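You operate a simulated robot arm through the tools that you are given. There is no shell and no other tool.

The job below is to be done with a simulated robot arm. You get a single attempt, and the scene is never put back.

Task
Load the screw jack with the 16 mm spacer and wind it up.
Fine: vice shut on its foot first; wind down till the yellow ring hides, lay the spacer on the head, wind up till the ring shows clear.

It is judged by the outcome, as a careful person would: the job done as asked, and still so three seconds after it is handed in. It fails if anything else is knocked over, pushed out of place, dropped, spilled or broken.

Robot
A 6-joint arm with a two-finger parallel gripper, fixed in place. Base frame: the origin is on the floor under the middle of its stand, x ahead of it, y to its left, z up; the work surface is at about z = 0.86. Units: m, rad, N and s.
With the tool pointing down near the work surface it reaches from about 0.36 to 0.76 m from the base axis. Its first joint turns from -1.152 to 1.152 rad. Payload 2.45 kg.
The tool frame sits at the grasp point between the pads (the TCP): z along the fingers, y along the line on which they close. The tips reach 0.024 m beyond it. Largest opening 0.068 m; finger width 0.017, thickness 0.01; the body of the gripper, 0.04 by 0.07 m, starts 0.041 m behind the TCP.
Orientation is that of the tool frame in the base frame, as [roll, pitch, yaw] about the fixed x, y, z axes, in that order (R = Rz(yaw) Ry(pitch) Rx(roll)). With the fingers straight down and closing along the base's y, the tool's x points along the base's -x, its y along +y and its z along -z.

Tools
- The arm moves only by the tool jog_arm. Its argument "deltas" is a list of rows, each an object of numbers (a shift or turn left out is 0, a gripper value left out holds the last): "tx", "ty", "tz": the shift along the tool's x, y, z in units of 20 mm (1.0 is 20 mm); "rx", "ry", "rz": the turn, a rotation vector about the tool's x, y, z in units of 8 degrees (1.0 is 8 degrees). In form: [{"tx": .., "ty": .., "tz": .., "rx": .., "ry": .., "rz": ..}, ...]. A call has 1 to 20 rows; each row shifts and turns the commanded pose from where the row before left it, along the tool's axes as they then stand. "hand" is the closure, from 0 (fully open) to 1 (shut), set as the call begins (left out, the last holds). A call with a number of a shift or a turn outside -1 to 1 is refused whole. Each row takes 0.2 s and may step no farther than 0.05 m and 0.15 rad from the row before; otherwise, or with a gripper value out of range, the whole call is refused. A pose out of reach is approached as far as the arm can. The call stops where the force on the tool passes 40 N (or 10 N more than at its start, if that is more) or the arm is blocked; 0.2 s more then pass. The fingers move at their own pace (about 0.108 m/s each) and stop on an object; they squeeze with about 35 N. The grip force told is the motor's: it shows also when the fingers shut on nothing. Time passes only in rows, and 0.2 s behind the last, so rows that do not move let the fingers close. It gives the time, the measured TCP pose, the force on the tool (base axes), the opening and the grip force at its end, in the units of the frame above (readings bear some noise), with the torque about the TCP (base axes, N m) and any sound that the robot's microphone picked up.
- Cameras (640 x 400 px; columns grow to the right, rows downward): "scene" is fixed at [0.1661, 0.4139, 1.4603]; the picture's right is [-0.77, -0.63, 0.00], its down [-0.39, 0.48, -0.79] and it looks along [0.50, -0.61, -0.62] (base axes); focal length 337 px, centre (320, 200). "wrist" rides on the gripper at [0.084, 0.011, -0.075] in the tool frame; the picture's right is [-0.13, 0.99, 0.00], its down [-0.60, -0.08, -0.79] and it looks along [-0.79, -0.10, 0.61] (tool axes); focal length 251 px, centre (320, 200). There is no depth. A picture from a camera that has moved, and an enlarged one, comes with that camera's place and axes in the base frame and with its lens.
- camera(camera): a new picture of that camera. The clock stands still meanwhile.
- enlarge(camera, box): a new picture of the part [left, top, right, bottom] of that camera's present view, enlarged. The clock stands still meanwhile.
- hand_in(): hands the job in; it is judged then, once.

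Nothing tells you positions but the pictures and the camera data. Unless the task says otherwise, let go and move clear before handing in.

The tools are called as a command line: name --argument value ..., lists and objects as JSON in quotes. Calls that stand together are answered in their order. jog_arm: Moves the arm, as the interface text tells. Its arguments: {"type":"object","properties":{"deltas":{"type":"array"},"hand":{"type":"number"}},"required":["deltas"]} The other tools are called the same way: camera (camera) takes a picture; enlarge (camera, box) takes an enlarged picture of a part of a camera's view; hand_in () hands the job in.

At the start:

```text
clock: 0.0
eef_pos: [0.4283, -0.0111, 1.2001]
ee_rot: [3.14, -0.002, 3.14]
wrist_force: [0.3, -0.3, 0.6]
wrist_torque: [0.01, -0.03, -0.02]
opening: 0.0681
grasp_force: 0.1
```

scene: 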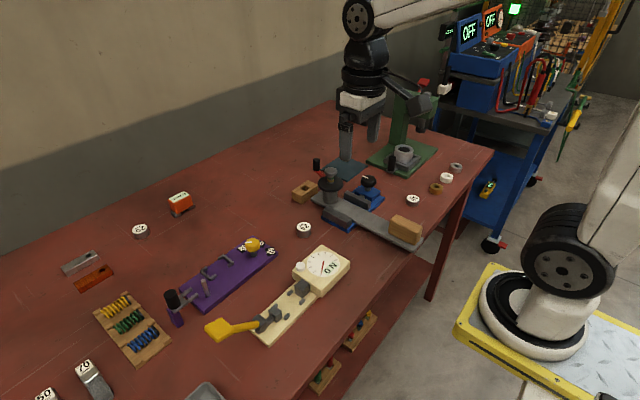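
wrist: 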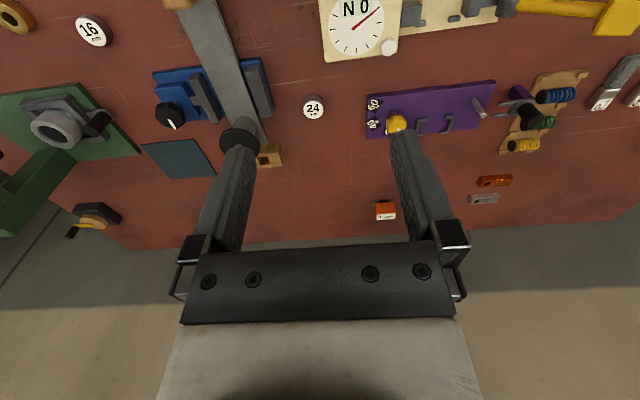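

I see a bench with several devices: a screw jack or vice around the blue/grey items, and discs marked 16 and 24. I'll look closer before moving.

enlarge --camera "scene" --box '[280, 60, 480, 260]'

enlarge --camera "wrist" --box '[0, 0, 340, 240]'

enlarge --camera "scene" --box '[300, 150, 440, 250]'

enlarge --camera "scene" --box '[50, 180, 370, 400]'

```text
2.00 times, centred on (380, 160) of scene
camera zoom: at [0.1661, 0.4139, 1.4603], right [-0.77, -0.63, 0.0], down [-0.39, 0.48, -0.79], along [0.5, -0.61, -0.62], focal length 674 px, centre (200, 280)
```

zoom: 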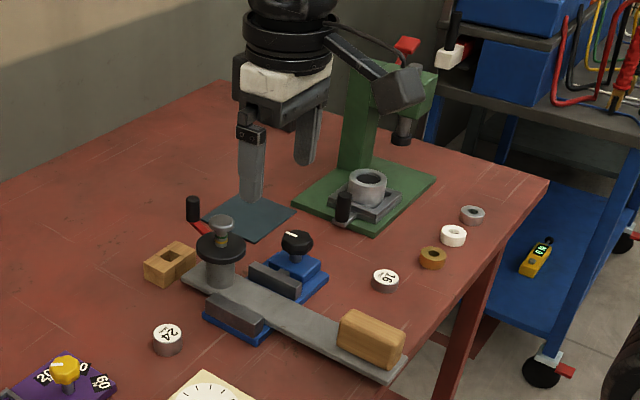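

```text
1.67 times, centred on (170, 120) of wrist
camera zoom: at [0.3442, -0.0009, 1.2746], right [0.13, 0.99, 0.0], down [0.6, -0.08, 0.79], along [0.79, -0.1, -0.61], focal length 419 px, centre (570, 333)
```

zoom: 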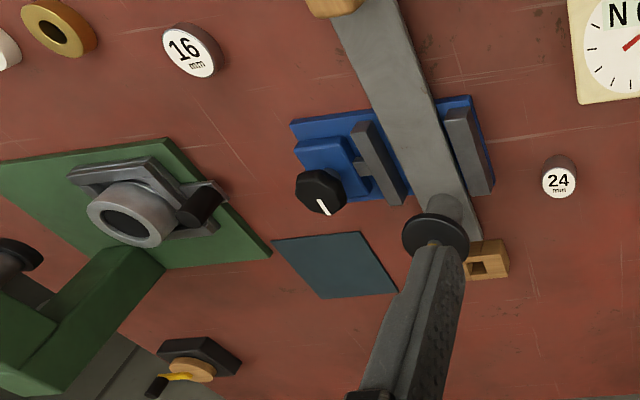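

```text
4.00 times, centred on (370, 200) of scene
camera zoom: at [0.1661, 0.4139, 1.4603], right [-0.77, -0.63, 0.0], down [-0.39, 0.48, -0.79], along [0.5, -0.61, -0.62], focal length 1347 px, centre (120, 200)
```

zoom: 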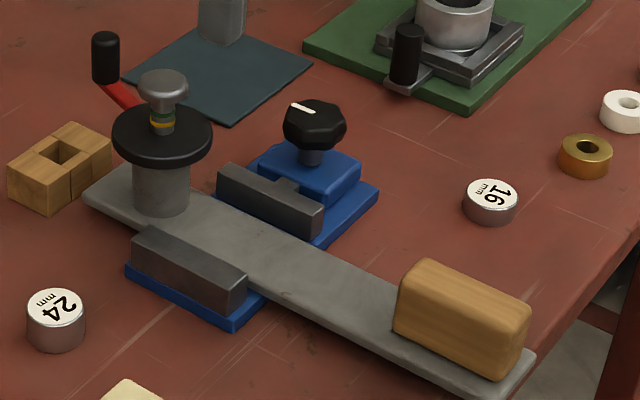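

```text
1.82 times, centred on (210, 290) of scene
camera zoom: at [0.1661, 0.4139, 1.4603], right [-0.77, -0.63, 0.0], down [-0.39, 0.48, -0.79], along [0.5, -0.61, -0.62], focal length 612 px, centre (520, 36)
```

zoom: 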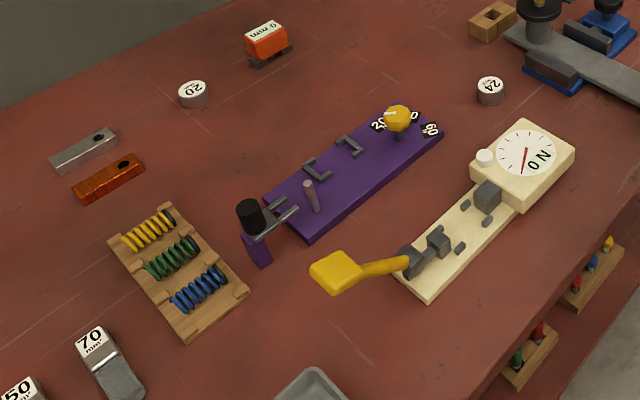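

The jack is a grey foot bar with a pillar, black handwheel and a head near (0.62, -0.19). A blue vice straddles the foot, and the 16 mm spacer is near (0.44, -0.33). I'll move the wrist camera nearer, staying high, to see how the jack and vice are built.

jog_arm --deltas '[{"tx": -0.2, "ty": -1, "tz": 0.5}, {"tx": -0.2, "ty": -1, "tz": 0.5}, {"tx": -0.2, "ty": -1, "tz": 0.5}, {"tx": -0.2, "ty": -1, "tz": 0.5}, {"tx": -0.2, "ty": -1, "tz": 0.5}, {"tx": -0.2, "ty": -1, "tz": 0.5}, {"tx": -0.2, "ty": -1, "tz": 0.5}, {"tx": -0.2, "ty": -1, "tz": 0.5}]' --hand 0

camera --camera "wrist"

camera --camera "scene"

```text
clock: 1.8
eef_pos: [0.4617, -0.1705, 1.1196]
ee_rot: [3.141, 0.0, 3.141]
wrist_force: [-0.4, -0.7, 0.0]
wrist_torque: [0.0, 0.0, 0.01]
opening: 0.0678
grasp_force: 0.0
```

```text
taken
camera wrist: at [0.3775, -0.16, 1.1938], right [0.13, 0.99, 0.0], down [0.6, -0.08, 0.79], along [0.79, -0.1, -0.61], focal length 251 px, centre (320, 200)
```

wrist: 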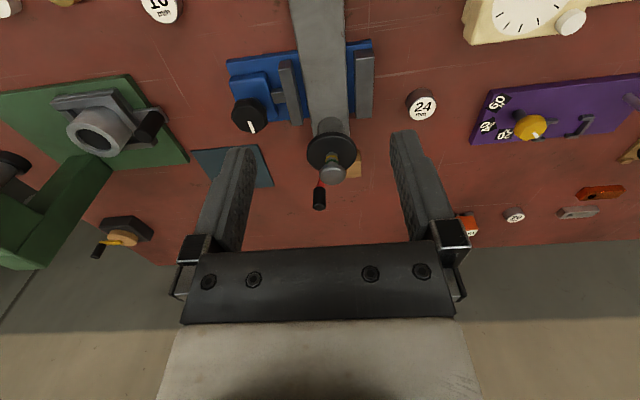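

```text
taken
```

scene: 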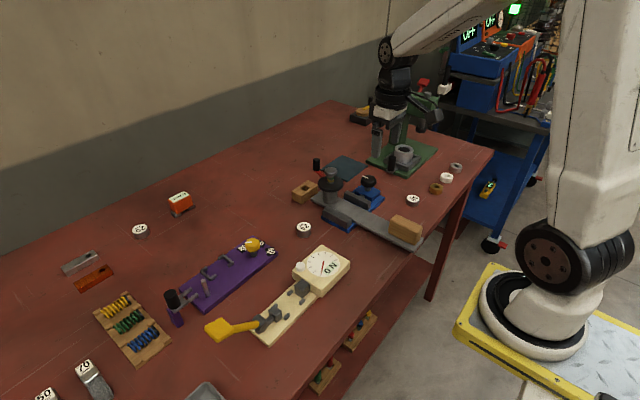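

enlarge --camera "wrist" --box '[210, 20, 410, 220]'

enlarge --camera "scene" --box '[290, 140, 390, 240]'

```text
2.00 times, centred on (310, 120) of wrist
camera zoom: at [0.3775, -0.16, 1.1938], right [0.13, 0.99, 0.0], down [0.6, -0.08, 0.79], along [0.79, -0.1, -0.61], focal length 503 px, centre (340, 360)
```

zoom: 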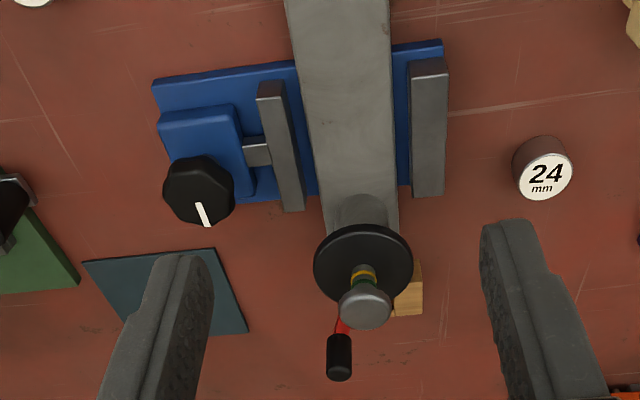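

```text
4.00 times, centred on (340, 190) of scene
camera zoom: at [0.1661, 0.4139, 1.4603], right [-0.77, -0.63, 0.0], down [-0.39, 0.48, -0.79], along [0.5, -0.61, -0.62], focal length 1347 px, centre (240, 240)
```

zoom: 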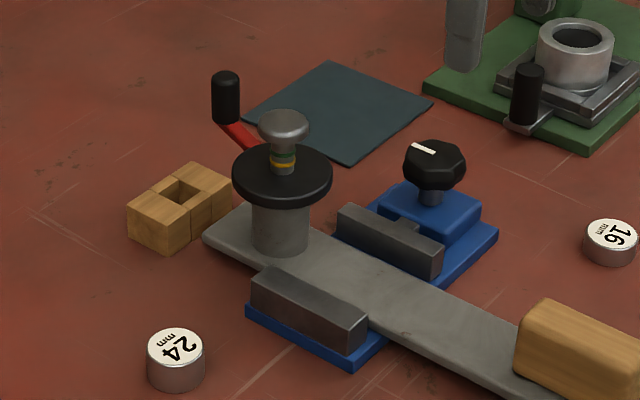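

enlarge --camera "scene" --box '[310, 150, 360, 200]'

enlarge --camera "scene" --box '[335, 165, 395, 225]'

enlarge --camera "scene" --box '[380, 180, 440, 260]'

```text
8.00 times, centred on (335, 175) of scene
camera zoom: at [0.1661, 0.4139, 1.4603], right [-0.77, -0.63, 0.0], down [-0.39, 0.48, -0.79], along [0.5, -0.61, -0.62], focal length 2694 px, centre (200, 400)
```

zoom: 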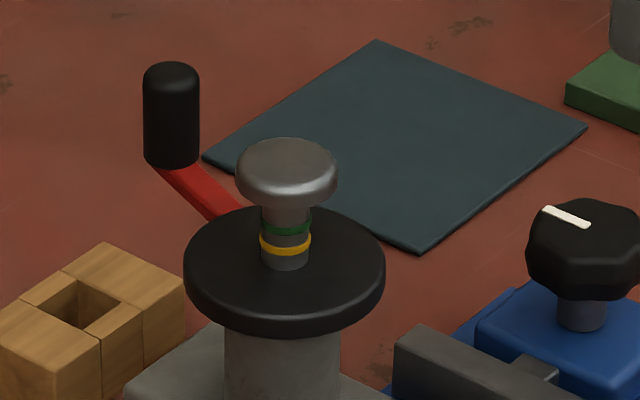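

```text
6.67 times, centred on (365, 195) of scene
camera zoom: at [0.1661, 0.4139, 1.4603], right [-0.77, -0.63, 0.0], down [-0.39, 0.48, -0.79], along [0.5, -0.61, -0.62], focal length 2245 px, centre (20, 233)
```

zoom: 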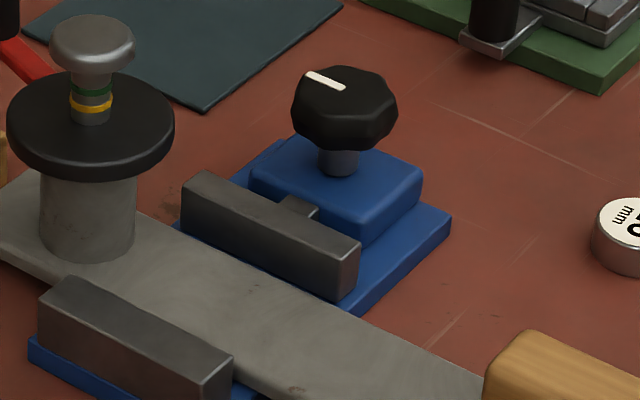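

```text
5.00 times, centred on (410, 220) of scene
camera zoom: at [0.1661, 0.4139, 1.4603], right [-0.77, -0.63, 0.0], down [-0.39, 0.48, -0.79], along [0.5, -0.61, -0.62], focal length 1684 px, centre (-130, 100)
```

zoom: 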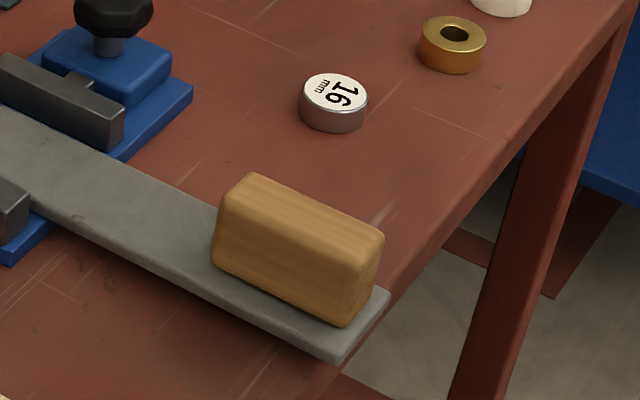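

The vice knob has a pointer and sits near (0.548, -0.269) at about z 0.92. The handwheel crank knob is near (0.68, -0.20), and the yellow ring is visible just above the wheel. Next I'll move above the vice knob at a safe height.

jog_arm --deltas '[{"tx": -0.717, "ty": -0.821, "tz": 0.833}, {"tx": -0.717, "ty": -0.821, "tz": 0.833}, {"tx": -0.717, "ty": -0.821, "tz": 0.833}, {"tx": -0.717, "ty": -0.821, "tz": 0.833}, {"tx": -0.717, "ty": -0.821, "tz": 0.833}, {"tx": -0.717, "ty": -0.821, "tz": 0.833}]' --hand 0

camera --camera "wrist"

enlarge --camera "scene" --box '[310, 100, 430, 240]'

```text
clock: 3.2
eef_pos: [0.5491, -0.2707, 1.0182]
ee_rot: [-3.14, 0.0, -3.14]
wrist_force: [0.6, 0.2, -0.3]
wrist_torque: [-0.01, -0.02, -0.02]
opening: 0.0677
grasp_force: 0.0
```

```text
taken
camera wrist: at [0.4638, -0.2595, 1.0937], right [0.13, 0.99, 0.0], down [0.6, -0.08, 0.79], along [0.79, -0.1, -0.61], focal length 251 px, centre (320, 200)
```

wrist: 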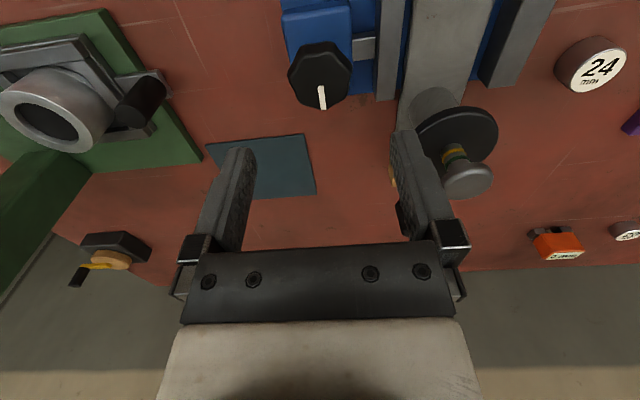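

```text
2.86 times, centred on (370, 170) of scene
camera zoom: at [0.1661, 0.4139, 1.4603], right [-0.77, -0.63, 0.0], down [-0.39, 0.48, -0.79], along [0.5, -0.61, -0.62], focal length 962 px, centre (177, 286)
```

zoom: 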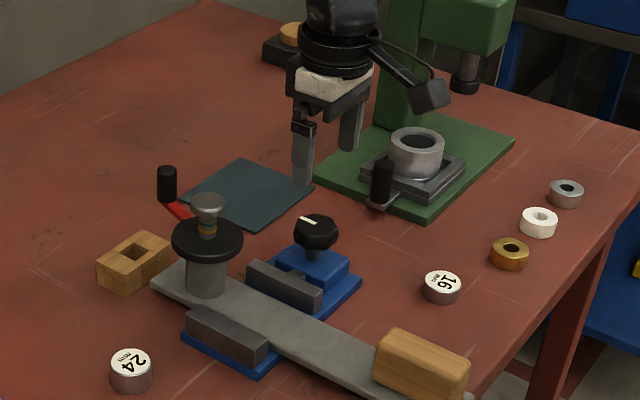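

The knob is right under the gripper at about (0.548, -0.270). I'll turn slightly to match its pointer, descend around it and close.

jog_arm --deltas '[{"rz": -0.9, "tz": 0.9, "tx": 0.05}, {"tz": 1}, {"tz": 1}, {"tz": 1}, {"tz": 0.9}]' --hand 0

camera --camera "wrist"

enlarge --camera "scene" --box '[310, 120, 430, 240]'

```text
clock: 4.4
eef_pos: [0.5429, -0.2703, 0.9237]
ee_rot: [3.142, 0.0, -3.015]
wrist_force: [-1.5, -0.3, 0.5]
wrist_torque: [0.01, 0.02, -0.01]
opening: 0.068
grasp_force: 0.1
```

```text
taken
camera wrist: at [0.4592, -0.2706, 0.9973], right [0.0, 1.0, 0.0], down [0.61, 0.0, 0.79], along [0.79, 0.0, -0.61], focal length 251 px, centre (320, 200)
```

wrist: 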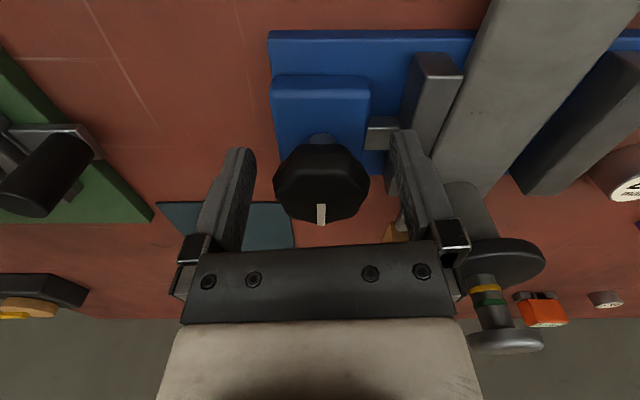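

```text
3.33 times, centred on (370, 180) of scene
camera zoom: at [0.1661, 0.4139, 1.4603], right [-0.77, -0.63, 0.0], down [-0.39, 0.48, -0.79], along [0.5, -0.61, -0.62], focal length 1123 px, centre (153, 267)
```

zoom: 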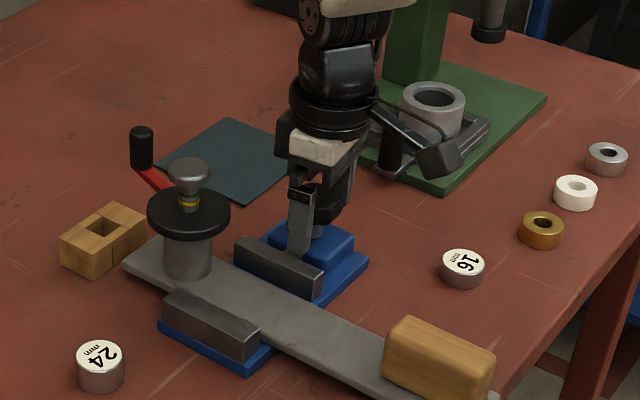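

jog_arm --deltas '[{"tx": -0.2}, {}, {}]' --hand 0

jog_arm --deltas '[{}, {}, {}]' --hand 1

camera --camera "wrist"

```text
clock: 5.2
eef_pos: [0.5484, -0.2699, 0.9246]
ee_rot: [-3.14, -0.001, -3.017]
wrist_force: [0.2, -0.1, 0.3]
wrist_torque: [0.01, -0.01, 0.02]
opening: 0.0681
grasp_force: 0.1
```

```text
clock: 6.0
eef_pos: [0.5472, -0.2699, 0.9241]
ee_rot: [-3.141, 0.0, -3.015]
wrist_force: [0.4, -7.1, -3.9]
wrist_torque: [0.14, -0.06, -0.03]
opening: 0.0433
grasp_force: 44.7
```

```text
taken
camera wrist: at [0.4633, -0.2702, 0.998], right [0.0, 1.0, 0.0], down [0.61, 0.0, 0.79], along [0.79, 0.0, -0.61], focal length 251 px, centre (320, 200)
```

wrist: 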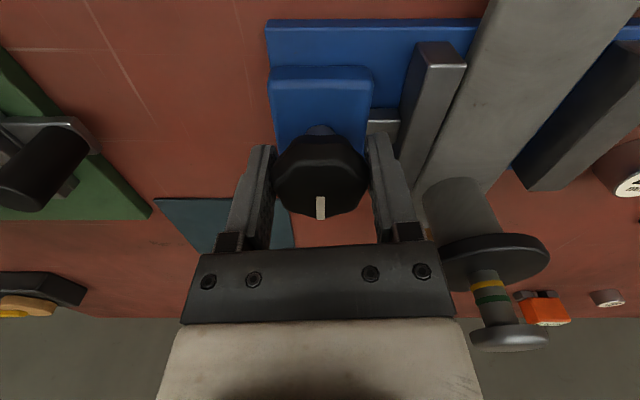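

The knob is gripped at 43 mm opening. I'll turn it clockwise by about 40° and see which way the jaw moves.

jog_arm --deltas '[{"rz": 1}, {"rz": 1}, {"rz": 1}, {"rz": 1}, {"rz": 1}]' --hand 1

camera --camera "wrist"

enlarge --camera "scene" --box '[310, 140, 410, 240]'

```text
clock: 7.2
eef_pos: [0.5496, -0.2687, 0.9245]
ee_rot: [3.141, -0.002, 2.567]
wrist_force: [-2.2, 0.4, -5.2]
wrist_torque: [-0.6, -0.54, 0.02]
opening: 0.0434
grasp_force: 44.7
```

```text
taken
camera wrist: at [0.4839, -0.2147, 0.9983], right [0.65, 0.76, 0.0], down [0.47, -0.4, 0.79], along [0.6, -0.51, -0.61], focal length 251 px, centre (320, 200)
```

wrist: 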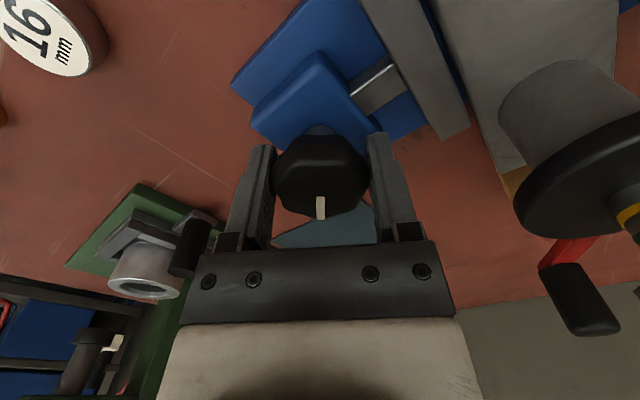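

```text
4.00 times, centred on (360, 190) of scene
camera zoom: at [0.1661, 0.4139, 1.4603], right [-0.77, -0.63, 0.0], down [-0.39, 0.48, -0.79], along [0.5, -0.61, -0.62], focal length 1347 px, centre (160, 240)
```

zoom: 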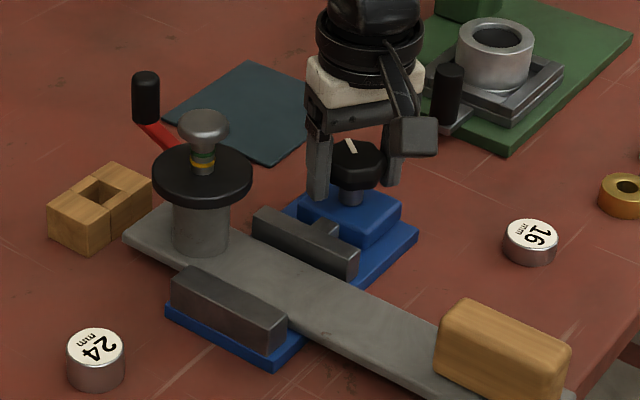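

Clockwise moves the jaw towards the foot. I'll keep turning and check as I go.

jog_arm --deltas '[{"rz": 1}, {"rz": 1}, {"rz": 1}, {"rz": 1}, {"rz": 1}]' --hand 1

camera --camera "wrist"

enlarge --camera "scene" --box '[310, 140, 410, 240]'

```text
clock: 8.4
eef_pos: [0.5494, -0.2689, 0.924]
ee_rot: [-3.141, -0.003, 1.869]
wrist_force: [9.7, 13.3, -4.3]
wrist_torque: [1.08, 0.79, 0.09]
opening: 0.0433
grasp_force: 45.1
```

```text
taken
camera wrist: at [0.5351, -0.1854, 0.9983], right [0.99, 0.17, 0.0], down [0.1, -0.6, 0.79], along [0.13, -0.78, -0.61], focal length 251 px, centre (320, 200)
```

wrist: 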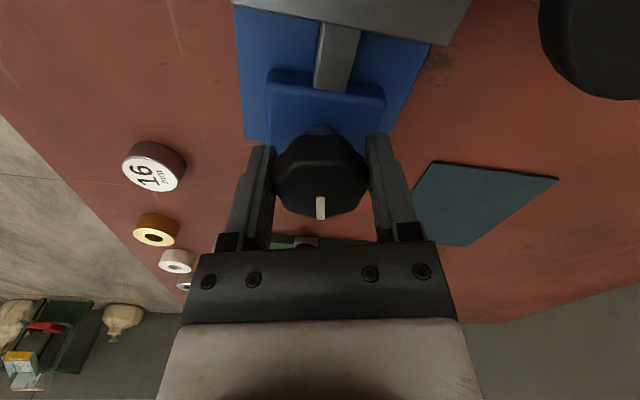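

```text
4.00 times, centred on (360, 190) of scene
camera zoom: at [0.1665, 0.4142, 1.4602], right [-0.77, -0.63, 0.0], down [-0.39, 0.48, -0.79], along [0.5, -0.61, -0.62], focal length 1347 px, centre (160, 240)
```

zoom: 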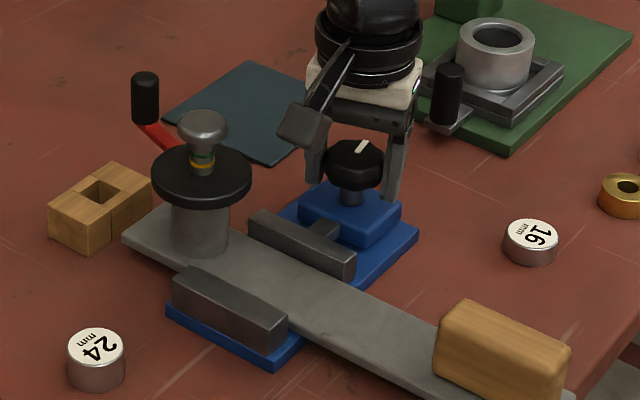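

enlarge --camera "scene" --box '[345, 180, 405, 220]'

enlarge --camera "scene" --box '[335, 195, 395, 235]'

```text
10.00 times, centred on (375, 200) of scene
camera zoom: at [0.1665, 0.4142, 1.4602], right [-0.77, -0.63, 0.0], down [-0.39, 0.48, -0.79], along [0.5, -0.61, -0.62], focal length 3368 px, centre (-230, 200)
```

zoom: 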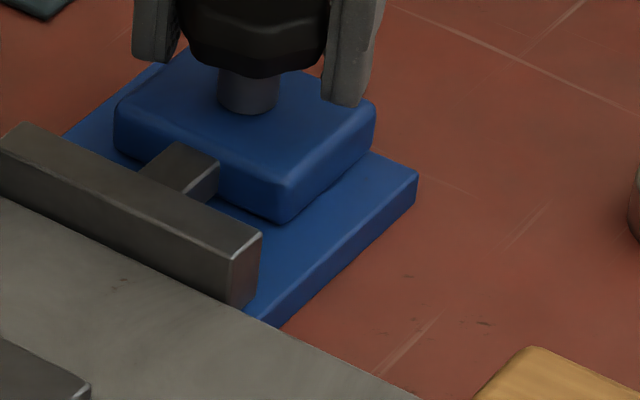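

```text
10.00 times, centred on (365, 215) of scene
camera zoom: at [0.1665, 0.4142, 1.4602], right [-0.77, -0.63, 0.0], down [-0.39, 0.48, -0.79], along [0.5, -0.61, -0.62], focal length 3368 px, centre (-130, 50)
```

zoom: 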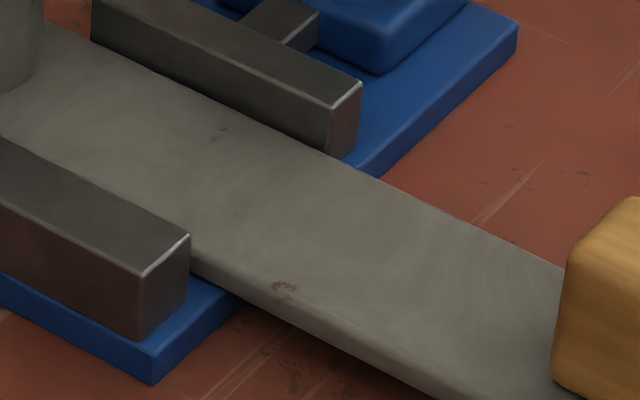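

The jaw isn't on the foot yet. To keep the camera housing clear of the jack head, I'll open the fingers, turn back 135° around the knob and grip again.

jog_arm --deltas '[{}, {}, {}]' --hand 0

jog_arm --deltas '[{"rz": -1}, {"rz": -1}, {"rz": -1}, {"rz": -1}, {"rz": -1}, {"rz": -1}, {"rz": -1}, {"rz": -1}, {"rz": -1}, {"rz": -1}, {"rz": -1}, {"rz": -1}, {"rz": -1}, {"rz": -1}, {"rz": -1}, {"rz": -1}, {"rz": -0.875}]' --hand 0

camera --camera "wrist"

enlarge --camera "scene" --box '[310, 140, 410, 240]'

```text
clock: 9.2
eef_pos: [0.5479, -0.2693, 0.9239]
ee_rot: [-3.14, -0.001, 1.872]
wrist_force: [-0.6, 0.8, 0.1]
wrist_torque: [0.04, -0.01, 0.03]
opening: 0.0677
grasp_force: 0.0
```

```text
clock: 12.8
eef_pos: [0.5493, -0.2686, 0.9246]
ee_rot: [-3.141, 0.0, -2.052]
wrist_force: [-0.5, -0.4, -0.1]
wrist_torque: [-0.03, -0.01, 0.02]
opening: 0.0683
grasp_force: 0.0
```

```text
taken
camera wrist: at [0.5003, -0.3391, 0.9989], right [-0.82, 0.57, 0.0], down [0.35, 0.5, 0.79], along [0.46, 0.65, -0.61], focal length 251 px, centre (320, 200)
```

wrist: 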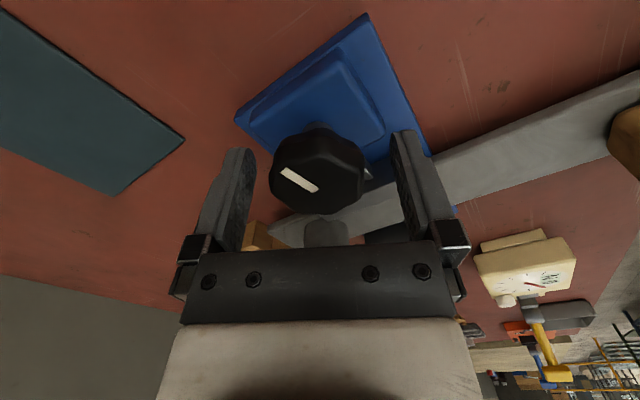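

```text
4.00 times, centred on (360, 190) of scene
camera zoom: at [0.1661, 0.4139, 1.4603], right [-0.77, -0.63, 0.0], down [-0.39, 0.48, -0.79], along [0.5, -0.61, -0.62], focal length 1347 px, centre (160, 240)
```

zoom: 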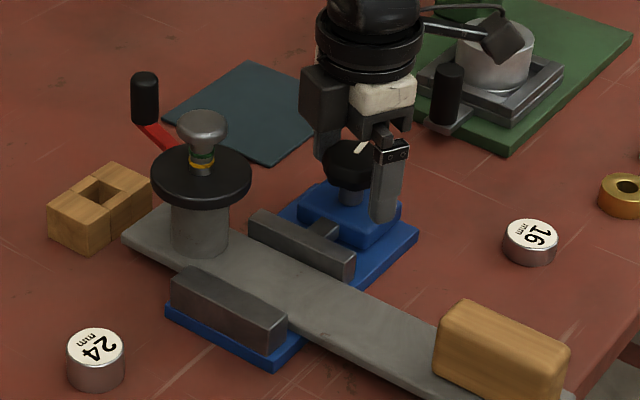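

jog_arm --deltas '[{}, {}, {}]' --hand 1

jog_arm --deltas '[{"rz": 1}, {"rz": 1}, {"rz": 1}, {"rz": 1}]' --hand 1

enlarge --camera "scene" --box '[335, 180, 415, 240]'

camera --camera "wrist"

```text
clock: 13.6
eef_pos: [0.5497, -0.2688, 0.9241]
ee_rot: [-3.136, 0.0, -2.056]
wrist_force: [10.3, -4.5, -6.6]
wrist_torque: [-0.12, -0.26, 0.02]
opening: 0.0428
grasp_force: 44.9
```

```text
clock: 14.6
eef_pos: [0.5508, -0.2698, 0.9254]
ee_rot: [-3.14, 0.001, -2.616]
wrist_force: [9.1, -5.9, 7.2]
wrist_torque: [-0.24, 1.0, 0.02]
opening: 0.0427
grasp_force: 45.6
```

```text
6.67 times, centred on (375, 210) of scene
camera zoom: at [0.1663, 0.4138, 1.4603], right [-0.77, -0.63, 0.0], down [-0.39, 0.48, -0.79], along [0.5, -0.61, -0.62], focal length 2245 px, centre (-47, 133)
```

zoom: 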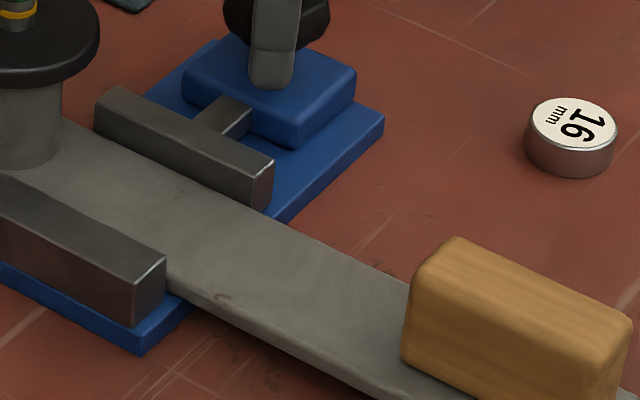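

```text
taken
camera wrist: at [0.4716, -0.3028, 0.999], right [-0.38, 0.92, 0.0], down [0.56, 0.24, 0.79], along [0.73, 0.3, -0.61], focal length 251 px, centre (320, 200)
```

wrist: 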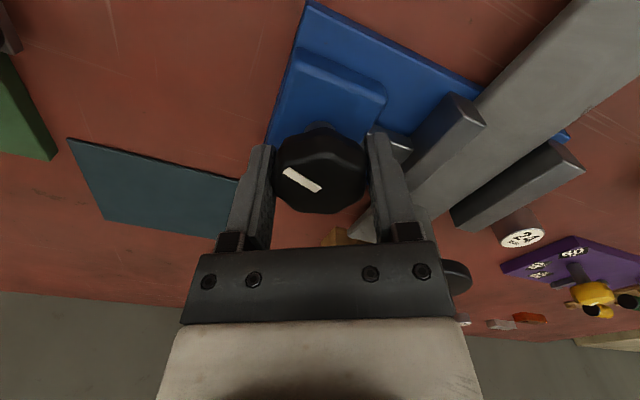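

jog_arm --deltas '[{"rz": 1}, {"rz": 1}, {"rz": 1}, {"rz": 1}]' --hand 1

enlarge --camera "scene" --box '[335, 180, 415, 240]'

camera --camera "wrist"

```text
clock: 15.6
eef_pos: [0.5497, -0.2704, 0.9256]
ee_rot: [-3.141, 0.002, 3.109]
wrist_force: [10.9, -11.6, 2.9]
wrist_torque: [-0.03, -0.11, 0.24]
opening: 0.0429
grasp_force: 45.3
```

```text
6.67 times, centred on (375, 210) of scene
camera zoom: at [0.1664, 0.4136, 1.4604], right [-0.77, -0.63, 0.0], down [-0.39, 0.48, -0.79], along [0.5, -0.61, -0.62], focal length 2245 px, centre (-47, 133)
```

zoom: 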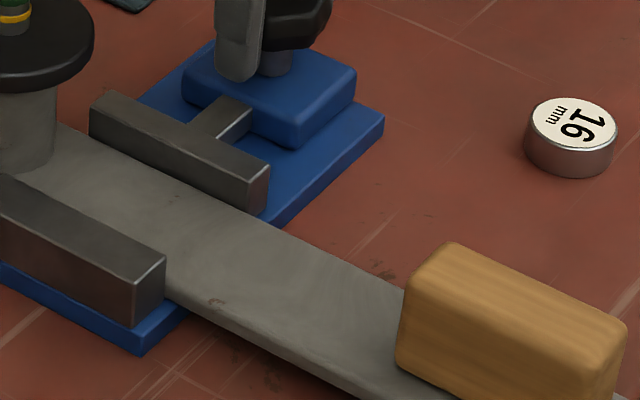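

```text
taken
camera wrist: at [0.466, -0.2565, 0.9987], right [0.16, 0.99, 0.0], down [0.6, -0.1, 0.8], along [0.78, -0.13, -0.61], focal length 251 px, centre (320, 200)
```

wrist: 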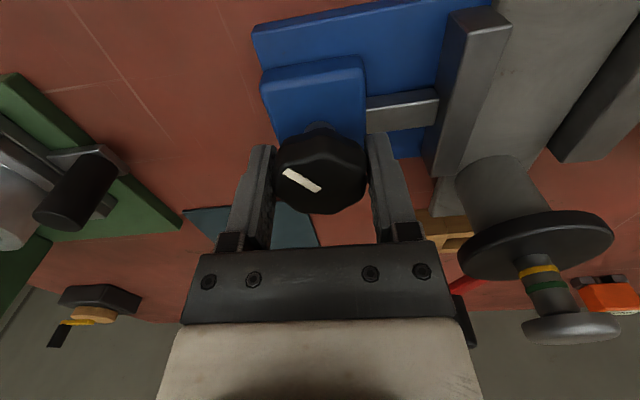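

The jaw has reached the foot and is pushing it towards the fixed jaw. I'll continue a little at a time, watching the torque.

jog_arm --deltas '[{"rz": 1}, {"rz": 1}, {"rz": 1}]' --hand 1

enlarge --camera "scene" --box '[335, 180, 415, 240]'

camera --camera "wrist"

```text
clock: 16.4
eef_pos: [0.5475, -0.271, 0.9225]
ee_rot: [3.139, -0.003, 2.687]
wrist_force: [-1.1, -4.6, 5.5]
wrist_torque: [0.0, 0.1, 0.25]
opening: 0.0432
grasp_force: 44.4
```

```text
6.67 times, centred on (375, 210) of scene
camera zoom: at [0.166, 0.4138, 1.4603], right [-0.77, -0.63, 0.0], down [-0.39, 0.48, -0.79], along [0.5, -0.61, -0.62], focal length 2245 px, centre (-47, 133)
```

zoom: 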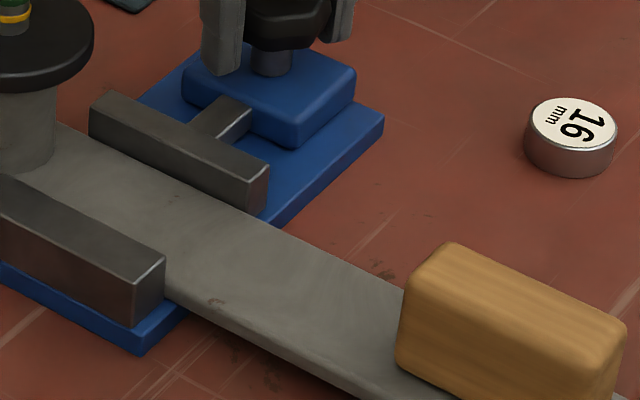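

```text
taken
camera wrist: at [0.4772, -0.223, 0.9977], right [0.55, 0.84, 0.0], down [0.51, -0.34, 0.79], along [0.66, -0.43, -0.61], focal length 251 px, centre (320, 200)
```

wrist: 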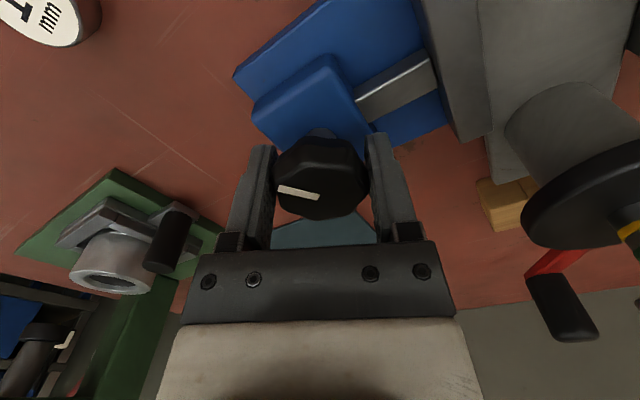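

The knob has come to its stop: the jaw no longer moves and the fingers slip on the knob. I'll release and rise to see whether the vice holds.

jog_arm --deltas '[{}, {}, {}]' --hand 0

jog_arm --deltas '[{"tz": -1}, {"tz": -1}, {"tz": -1}, {"tz": -1}, {"tz": -1}, {"tz": -1, "rz": -1}, {"rz": -1}, {"rz": -1}, {"rz": -0.25}]' --hand 0

camera --camera "wrist"

enlarge --camera "scene" --box '[310, 140, 410, 240]'

```text
clock: 17.2
eef_pos: [0.5489, -0.2703, 0.925]
ee_rot: [-3.139, 0.0, 2.692]
wrist_force: [0.4, 0.4, 0.3]
wrist_torque: [0.02, -0.02, -0.01]
opening: 0.0681
grasp_force: 0.0
```

```text
clock: 19.2
eef_pos: [0.5485, -0.2683, 1.0438]
ee_rot: [3.141, -0.001, -3.138]
wrist_force: [0.4, -0.5, 0.7]
wrist_torque: [-0.01, 0.01, 0.01]
opening: 0.068
grasp_force: 0.1
```

```text
taken
camera wrist: at [0.465, -0.2594, 1.1183], right [0.12, 0.99, 0.0], down [0.6, -0.08, 0.79], along [0.79, -0.1, -0.61], focal length 251 px, centre (320, 200)
```

wrist: 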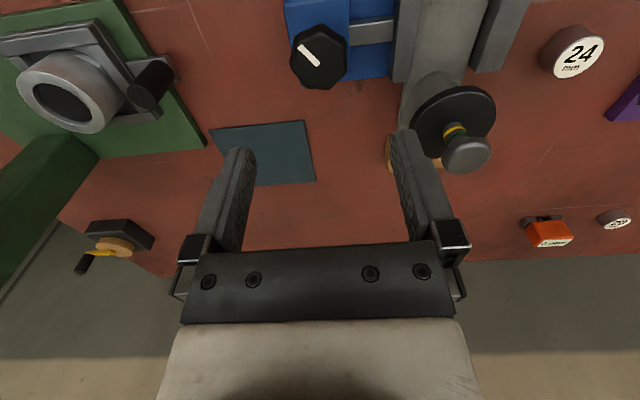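

```text
4.00 times, centred on (360, 190) of scene
camera zoom: at [0.1661, 0.4139, 1.4603], right [-0.77, -0.63, 0.0], down [-0.39, 0.48, -0.79], along [0.5, -0.61, -0.62], focal length 1347 px, centre (160, 240)
```

zoom: 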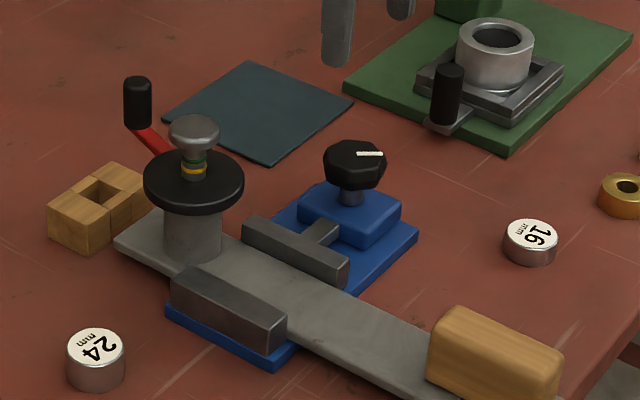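

jog_arm --deltas '[{"tx": 0.4, "ty": 0.9, "tz": -0.5}, {"tx": 0.4, "ty": 0.9, "tz": -0.5}, {"tx": 0.4, "ty": 0.9, "tz": -0.5}, {"tx": 0.4, "ty": 0.9, "tz": -0.5}, {"tx": 0.4, "ty": 0.9}]' --hand 0

camera --camera "wrist"

enlarge --camera "wrist" --box '[230, 10, 410, 230]'

```text
clock: 20.4
eef_pos: [0.5081, -0.1804, 1.083]
ee_rot: [3.141, -0.001, -3.139]
wrist_force: [-0.2, 0.8, 0.9]
wrist_torque: [0.0, -0.01, 0.02]
opening: 0.0678
grasp_force: 0.2
```

```text
taken
camera wrist: at [0.4246, -0.1689, 1.1572], right [0.13, 0.99, 0.0], down [0.6, -0.08, 0.79], along [0.79, -0.1, -0.61], focal length 251 px, centre (320, 200)
```

wrist: 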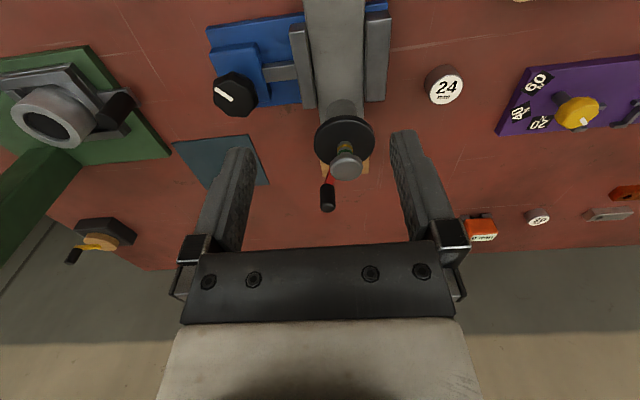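

```text
1.82 times, centred on (320, 120) of wrist
camera zoom: at [0.4246, -0.1689, 1.1572], right [0.13, 0.99, 0.0], down [0.6, -0.08, 0.79], along [0.79, -0.1, -0.61], focal length 457 px, centre (320, 346)
```

zoom: 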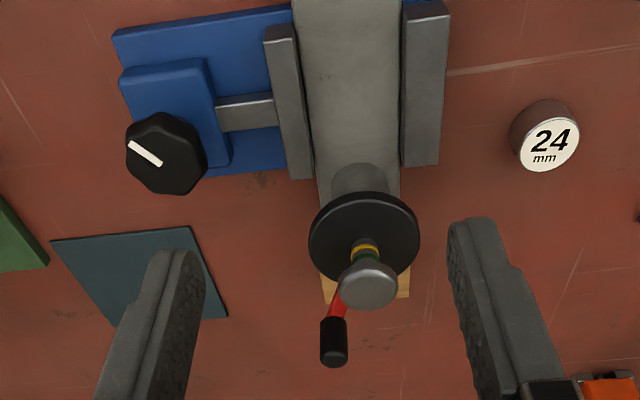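

Both jaws now bear on the foot and the vice is shut. The jack axis is near (0.611, -0.166) with the head top at about z 0.977. The crank knob is at (0.679, -0.190), z 0.936 to 0.974, so I'll go above it next.

jog_arm --deltas '[{"tx": -0.95, "ty": -0.053}, {"tx": -0.95, "ty": -0.053}, {"tx": -0.95, "ty": -0.053}, {"tx": -0.95, "ty": -0.053}, {"tx": -0.95, "ty": -0.053}, {"tx": -0.95, "ty": -0.053}, {"tx": -0.95, "ty": -0.053}, {"tx": -0.95, "ty": -0.053}, {"tx": -0.95, "ty": -0.053}, {"tz": 0.9}, {"tz": 0.9}]' --hand 0

camera --camera "wrist"

enlarge --camera "scene" --box '[290, 110, 390, 210]'

```text
clock: 22.8
eef_pos: [0.6805, -0.1884, 1.0465]
ee_rot: [3.141, 0.0, -3.138]
wrist_force: [0.1, 0.2, -0.3]
wrist_torque: [0.03, 0.0, 0.02]
opening: 0.0682
grasp_force: 0.1
```

```text
taken
camera wrist: at [0.5964, -0.1787, 1.1215], right [0.13, 0.99, 0.0], down [0.6, -0.08, 0.79], along [0.79, -0.1, -0.61], focal length 251 px, centre (320, 200)
```

wrist: 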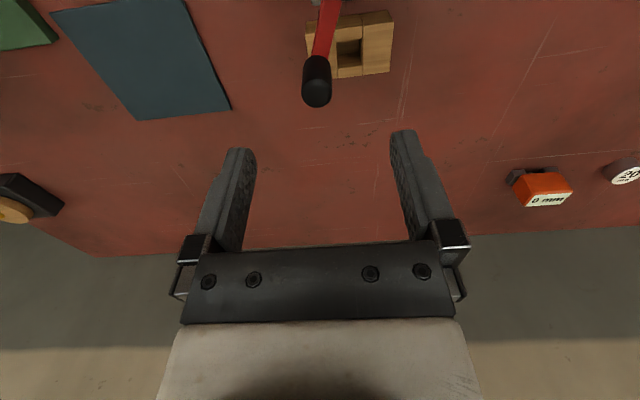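

```text
4.00 times, centred on (340, 160) of scene
camera zoom: at [0.1661, 0.4139, 1.4603], right [-0.77, -0.63, 0.0], down [-0.39, 0.48, -0.79], along [0.5, -0.61, -0.62], focal length 1347 px, centre (240, 360)
```

zoom: 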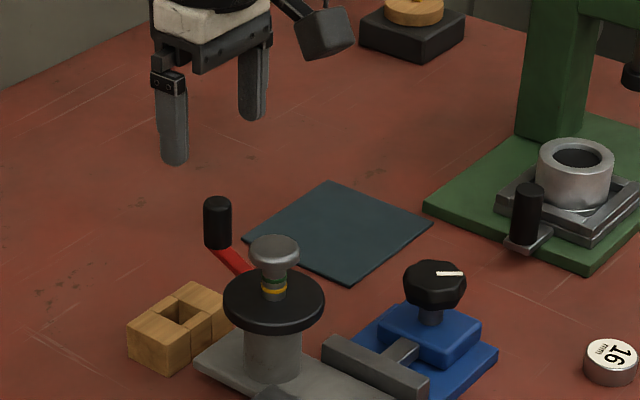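

jog_arm --deltas '[{"ty": -0.15, "tz": 0.98}, {"tz": 0.98}, {"tz": 0.98}, {"tz": 0.98}]' --hand 0

jog_arm --deltas '[{}, {}, {}, {}]' --hand 1

camera --camera "wrist"

enlarge --camera "scene" --box '[310, 130, 370, 190]'

```text
clock: 23.8
eef_pos: [0.6815, -0.1906, 0.9715]
ee_rot: [-3.14, 0.0, -3.137]
wrist_force: [-0.2, -0.3, 0.2]
wrist_torque: [0.03, 0.03, -0.03]
opening: 0.068
grasp_force: 0.1
```

```text
clock: 24.8
eef_pos: [0.6818, -0.1903, 0.9719]
ee_rot: [-3.141, 0.001, -3.139]
wrist_force: [3.5, -0.6, -0.1]
wrist_torque: [-0.04, -0.36, 0.0]
opening: 0.019
grasp_force: 35.5
```

```text
taken
camera wrist: at [0.5972, -0.18, 1.0449], right [0.13, 0.99, 0.0], down [0.6, -0.08, 0.79], along [0.79, -0.1, -0.61], focal length 251 px, centre (320, 200)
```

wrist: 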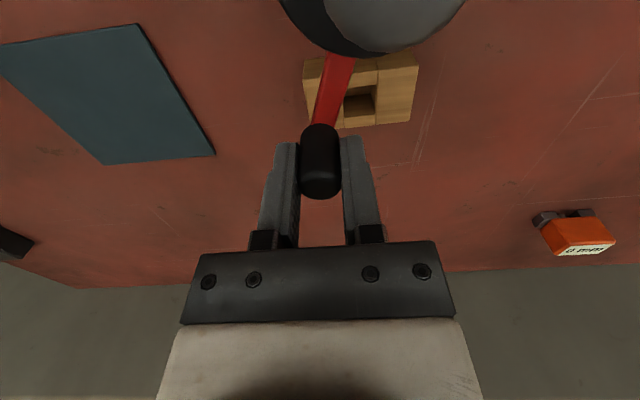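

```text
6.67 times, centred on (340, 160) of scene
camera zoom: at [0.1662, 0.4139, 1.4603], right [-0.77, -0.63, 0.0], down [-0.39, 0.48, -0.79], along [0.5, -0.61, -0.62], focal length 2245 px, centre (187, 467)
```

zoom: 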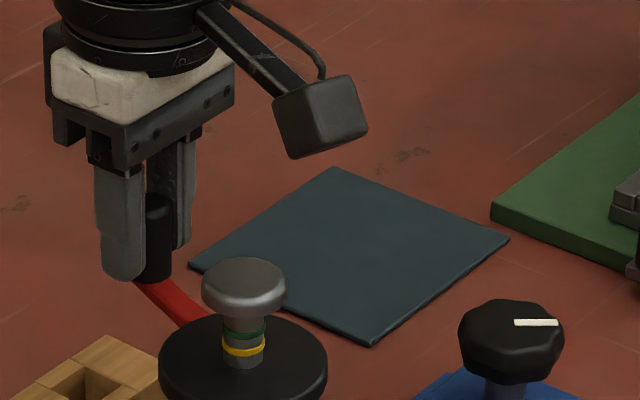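

The crank knob is gripped at 19 mm. I'll turn the crank through a short clockwise arc (about 40°) around the axis and see which way the screw moves.

jog_arm --deltas '[{"tx": 0.269, "ty": -0.577}, {"tx": 0.365, "ty": -0.521}, {"tx": 0.45, "ty": -0.45}, {"tx": 0.521, "ty": -0.365}]' --hand 1

camera --camera "wrist"

enlarge --camera "scene" --box '[310, 130, 370, 190]'

```text
clock: 25.8
eef_pos: [0.6481, -0.2309, 0.9708]
ee_rot: [-3.141, 0.001, -3.138]
wrist_force: [4.9, -0.9, 1.8]
wrist_torque: [0.13, -0.26, -0.15]
opening: 0.0191
grasp_force: 35.3
```

```text
taken
camera wrist: at [0.5628, -0.2201, 1.0451], right [0.13, 0.99, 0.0], down [0.6, -0.08, 0.79], along [0.79, -0.1, -0.61], focal length 251 px, centre (320, 200)
```

wrist: 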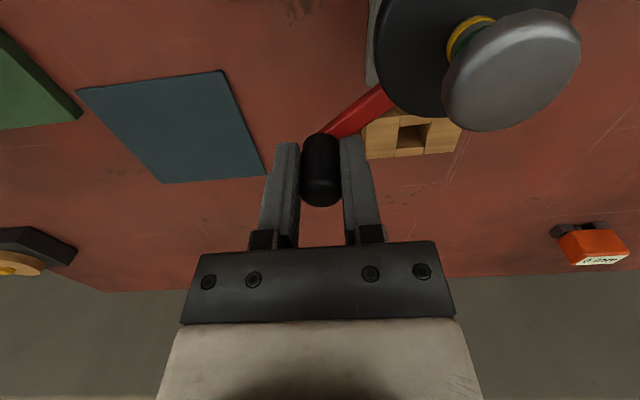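

```text
6.67 times, centred on (340, 160) of scene
camera zoom: at [0.1662, 0.4139, 1.4603], right [-0.77, -0.63, 0.0], down [-0.39, 0.48, -0.79], along [0.5, -0.61, -0.62], focal length 2245 px, centre (187, 467)
```

zoom: 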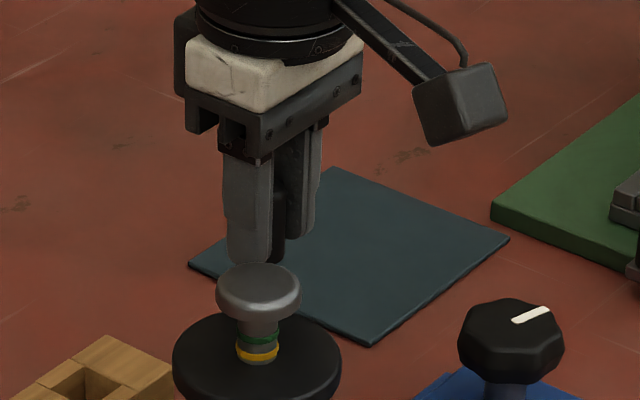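

The jack itself seems to have shifted a few millimetres in the vice while I turned the crank. I'll look closely before doing anything more.

enlarge --camera "scene" --box '[310, 140, 410, 240]'

enlarge --camera "scene" --box '[335, 180, 415, 240]'

enlarge --camera "wrist" --box '[300, 0, 640, 200]'

```text
4.00 times, centred on (360, 190) of scene
camera zoom: at [0.1662, 0.4139, 1.4603], right [-0.77, -0.63, 0.0], down [-0.39, 0.48, -0.79], along [0.5, -0.61, -0.62], focal length 1347 px, centre (160, 240)
```

zoom: 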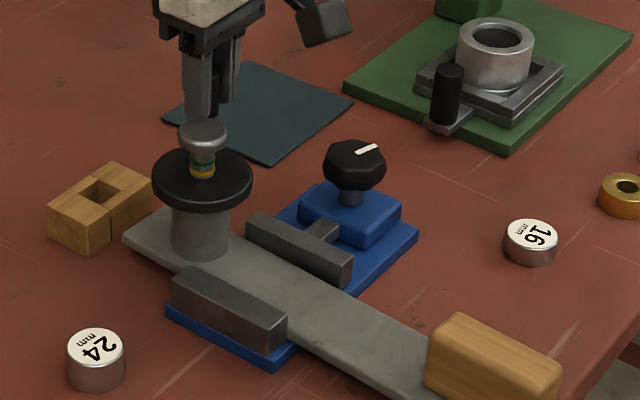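

```text
6.67 times, centred on (375, 210) of scene
camera zoom: at [0.1662, 0.4139, 1.4603], right [-0.77, -0.63, 0.0], down [-0.39, 0.48, -0.79], along [0.5, -0.61, -0.62], focal length 2245 px, centre (-47, 133)
```

zoom: 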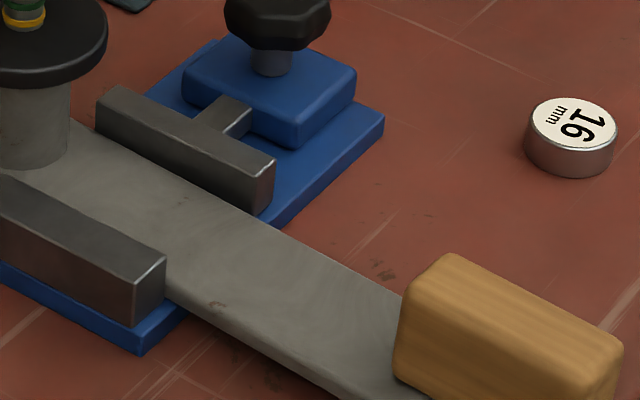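

```text
1.88 times, centred on (470, 100) of wrist
camera zoom: at [0.5628, -0.2201, 1.0451], right [0.13, 0.99, 0.0], down [0.6, -0.08, 0.79], along [0.79, -0.1, -0.61], focal length 473 px, centre (38, 388)
```

zoom: 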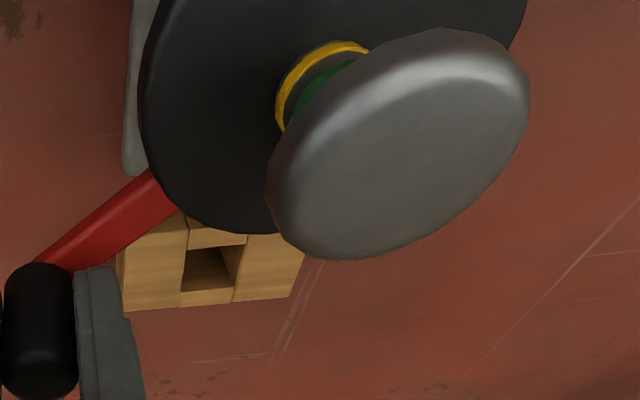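

The foot has rotated slightly and slid a few millimetres, and the vice knob backed off about 27°, so the clamp wasn't tight. I'll release the crank, rise, and look down on the vice jaws.

jog_arm --deltas '[{}, {}, {}]' --hand 0

jog_arm --deltas '[{"tz": -1}, {"tz": -1}, {"tz": -1}, {"tz": -1}, {"tz": -1}, {"tz": -1, "tx": 1, "ty": 0.5}, {"tz": -1, "tx": 1, "ty": 0.5}, {"tz": -1, "tx": 1, "ty": 0.5}, {"tx": 1, "ty": 0.5}, {"tx": 1, "ty": 0.5}, {"tx": 1}, {"tx": 1}, {"tx": 1}]' --hand 0

camera --camera "wrist"

enlarge --camera "scene" --box '[310, 140, 410, 240]'

```text
clock: 26.6
eef_pos: [0.6467, -0.2292, 0.9708]
ee_rot: [-3.141, 0.0, -3.139]
wrist_force: [-0.4, 0.2, -0.1]
wrist_torque: [-0.03, 0.02, -0.01]
opening: 0.0678
grasp_force: 0.1
```

```text
clock: 29.4
eef_pos: [0.488, -0.1798, 1.1298]
ee_rot: [-3.14, 0.001, -3.139]
wrist_force: [0.1, -0.8, -0.1]
wrist_torque: [-0.03, -0.02, 0.0]
opening: 0.0682
grasp_force: 0.2
```

```text
taken
camera wrist: at [0.4037, -0.1703, 1.2035], right [0.13, 0.99, 0.0], down [0.6, -0.08, 0.79], along [0.79, -0.1, -0.61], focal length 251 px, centre (320, 200)
```

wrist: 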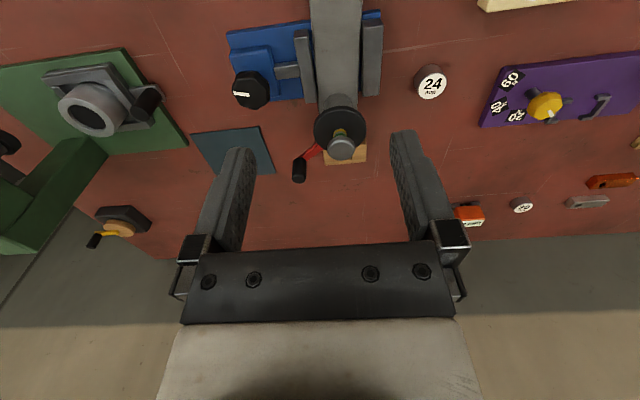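

```text
4.00 times, centred on (360, 190) of scene
camera zoom: at [0.1661, 0.4139, 1.4603], right [-0.77, -0.63, 0.0], down [-0.39, 0.48, -0.79], along [0.5, -0.61, -0.62], focal length 1347 px, centre (160, 240)
```

zoom: 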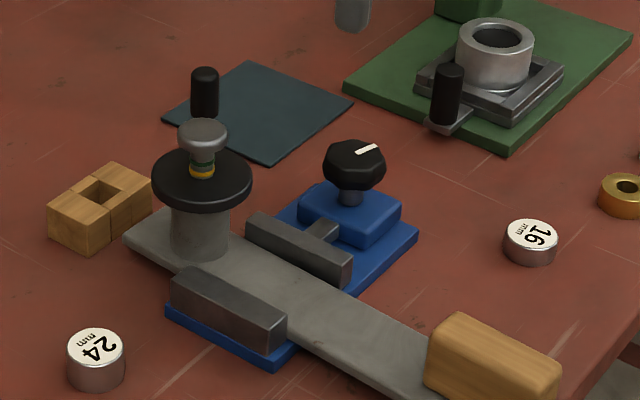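

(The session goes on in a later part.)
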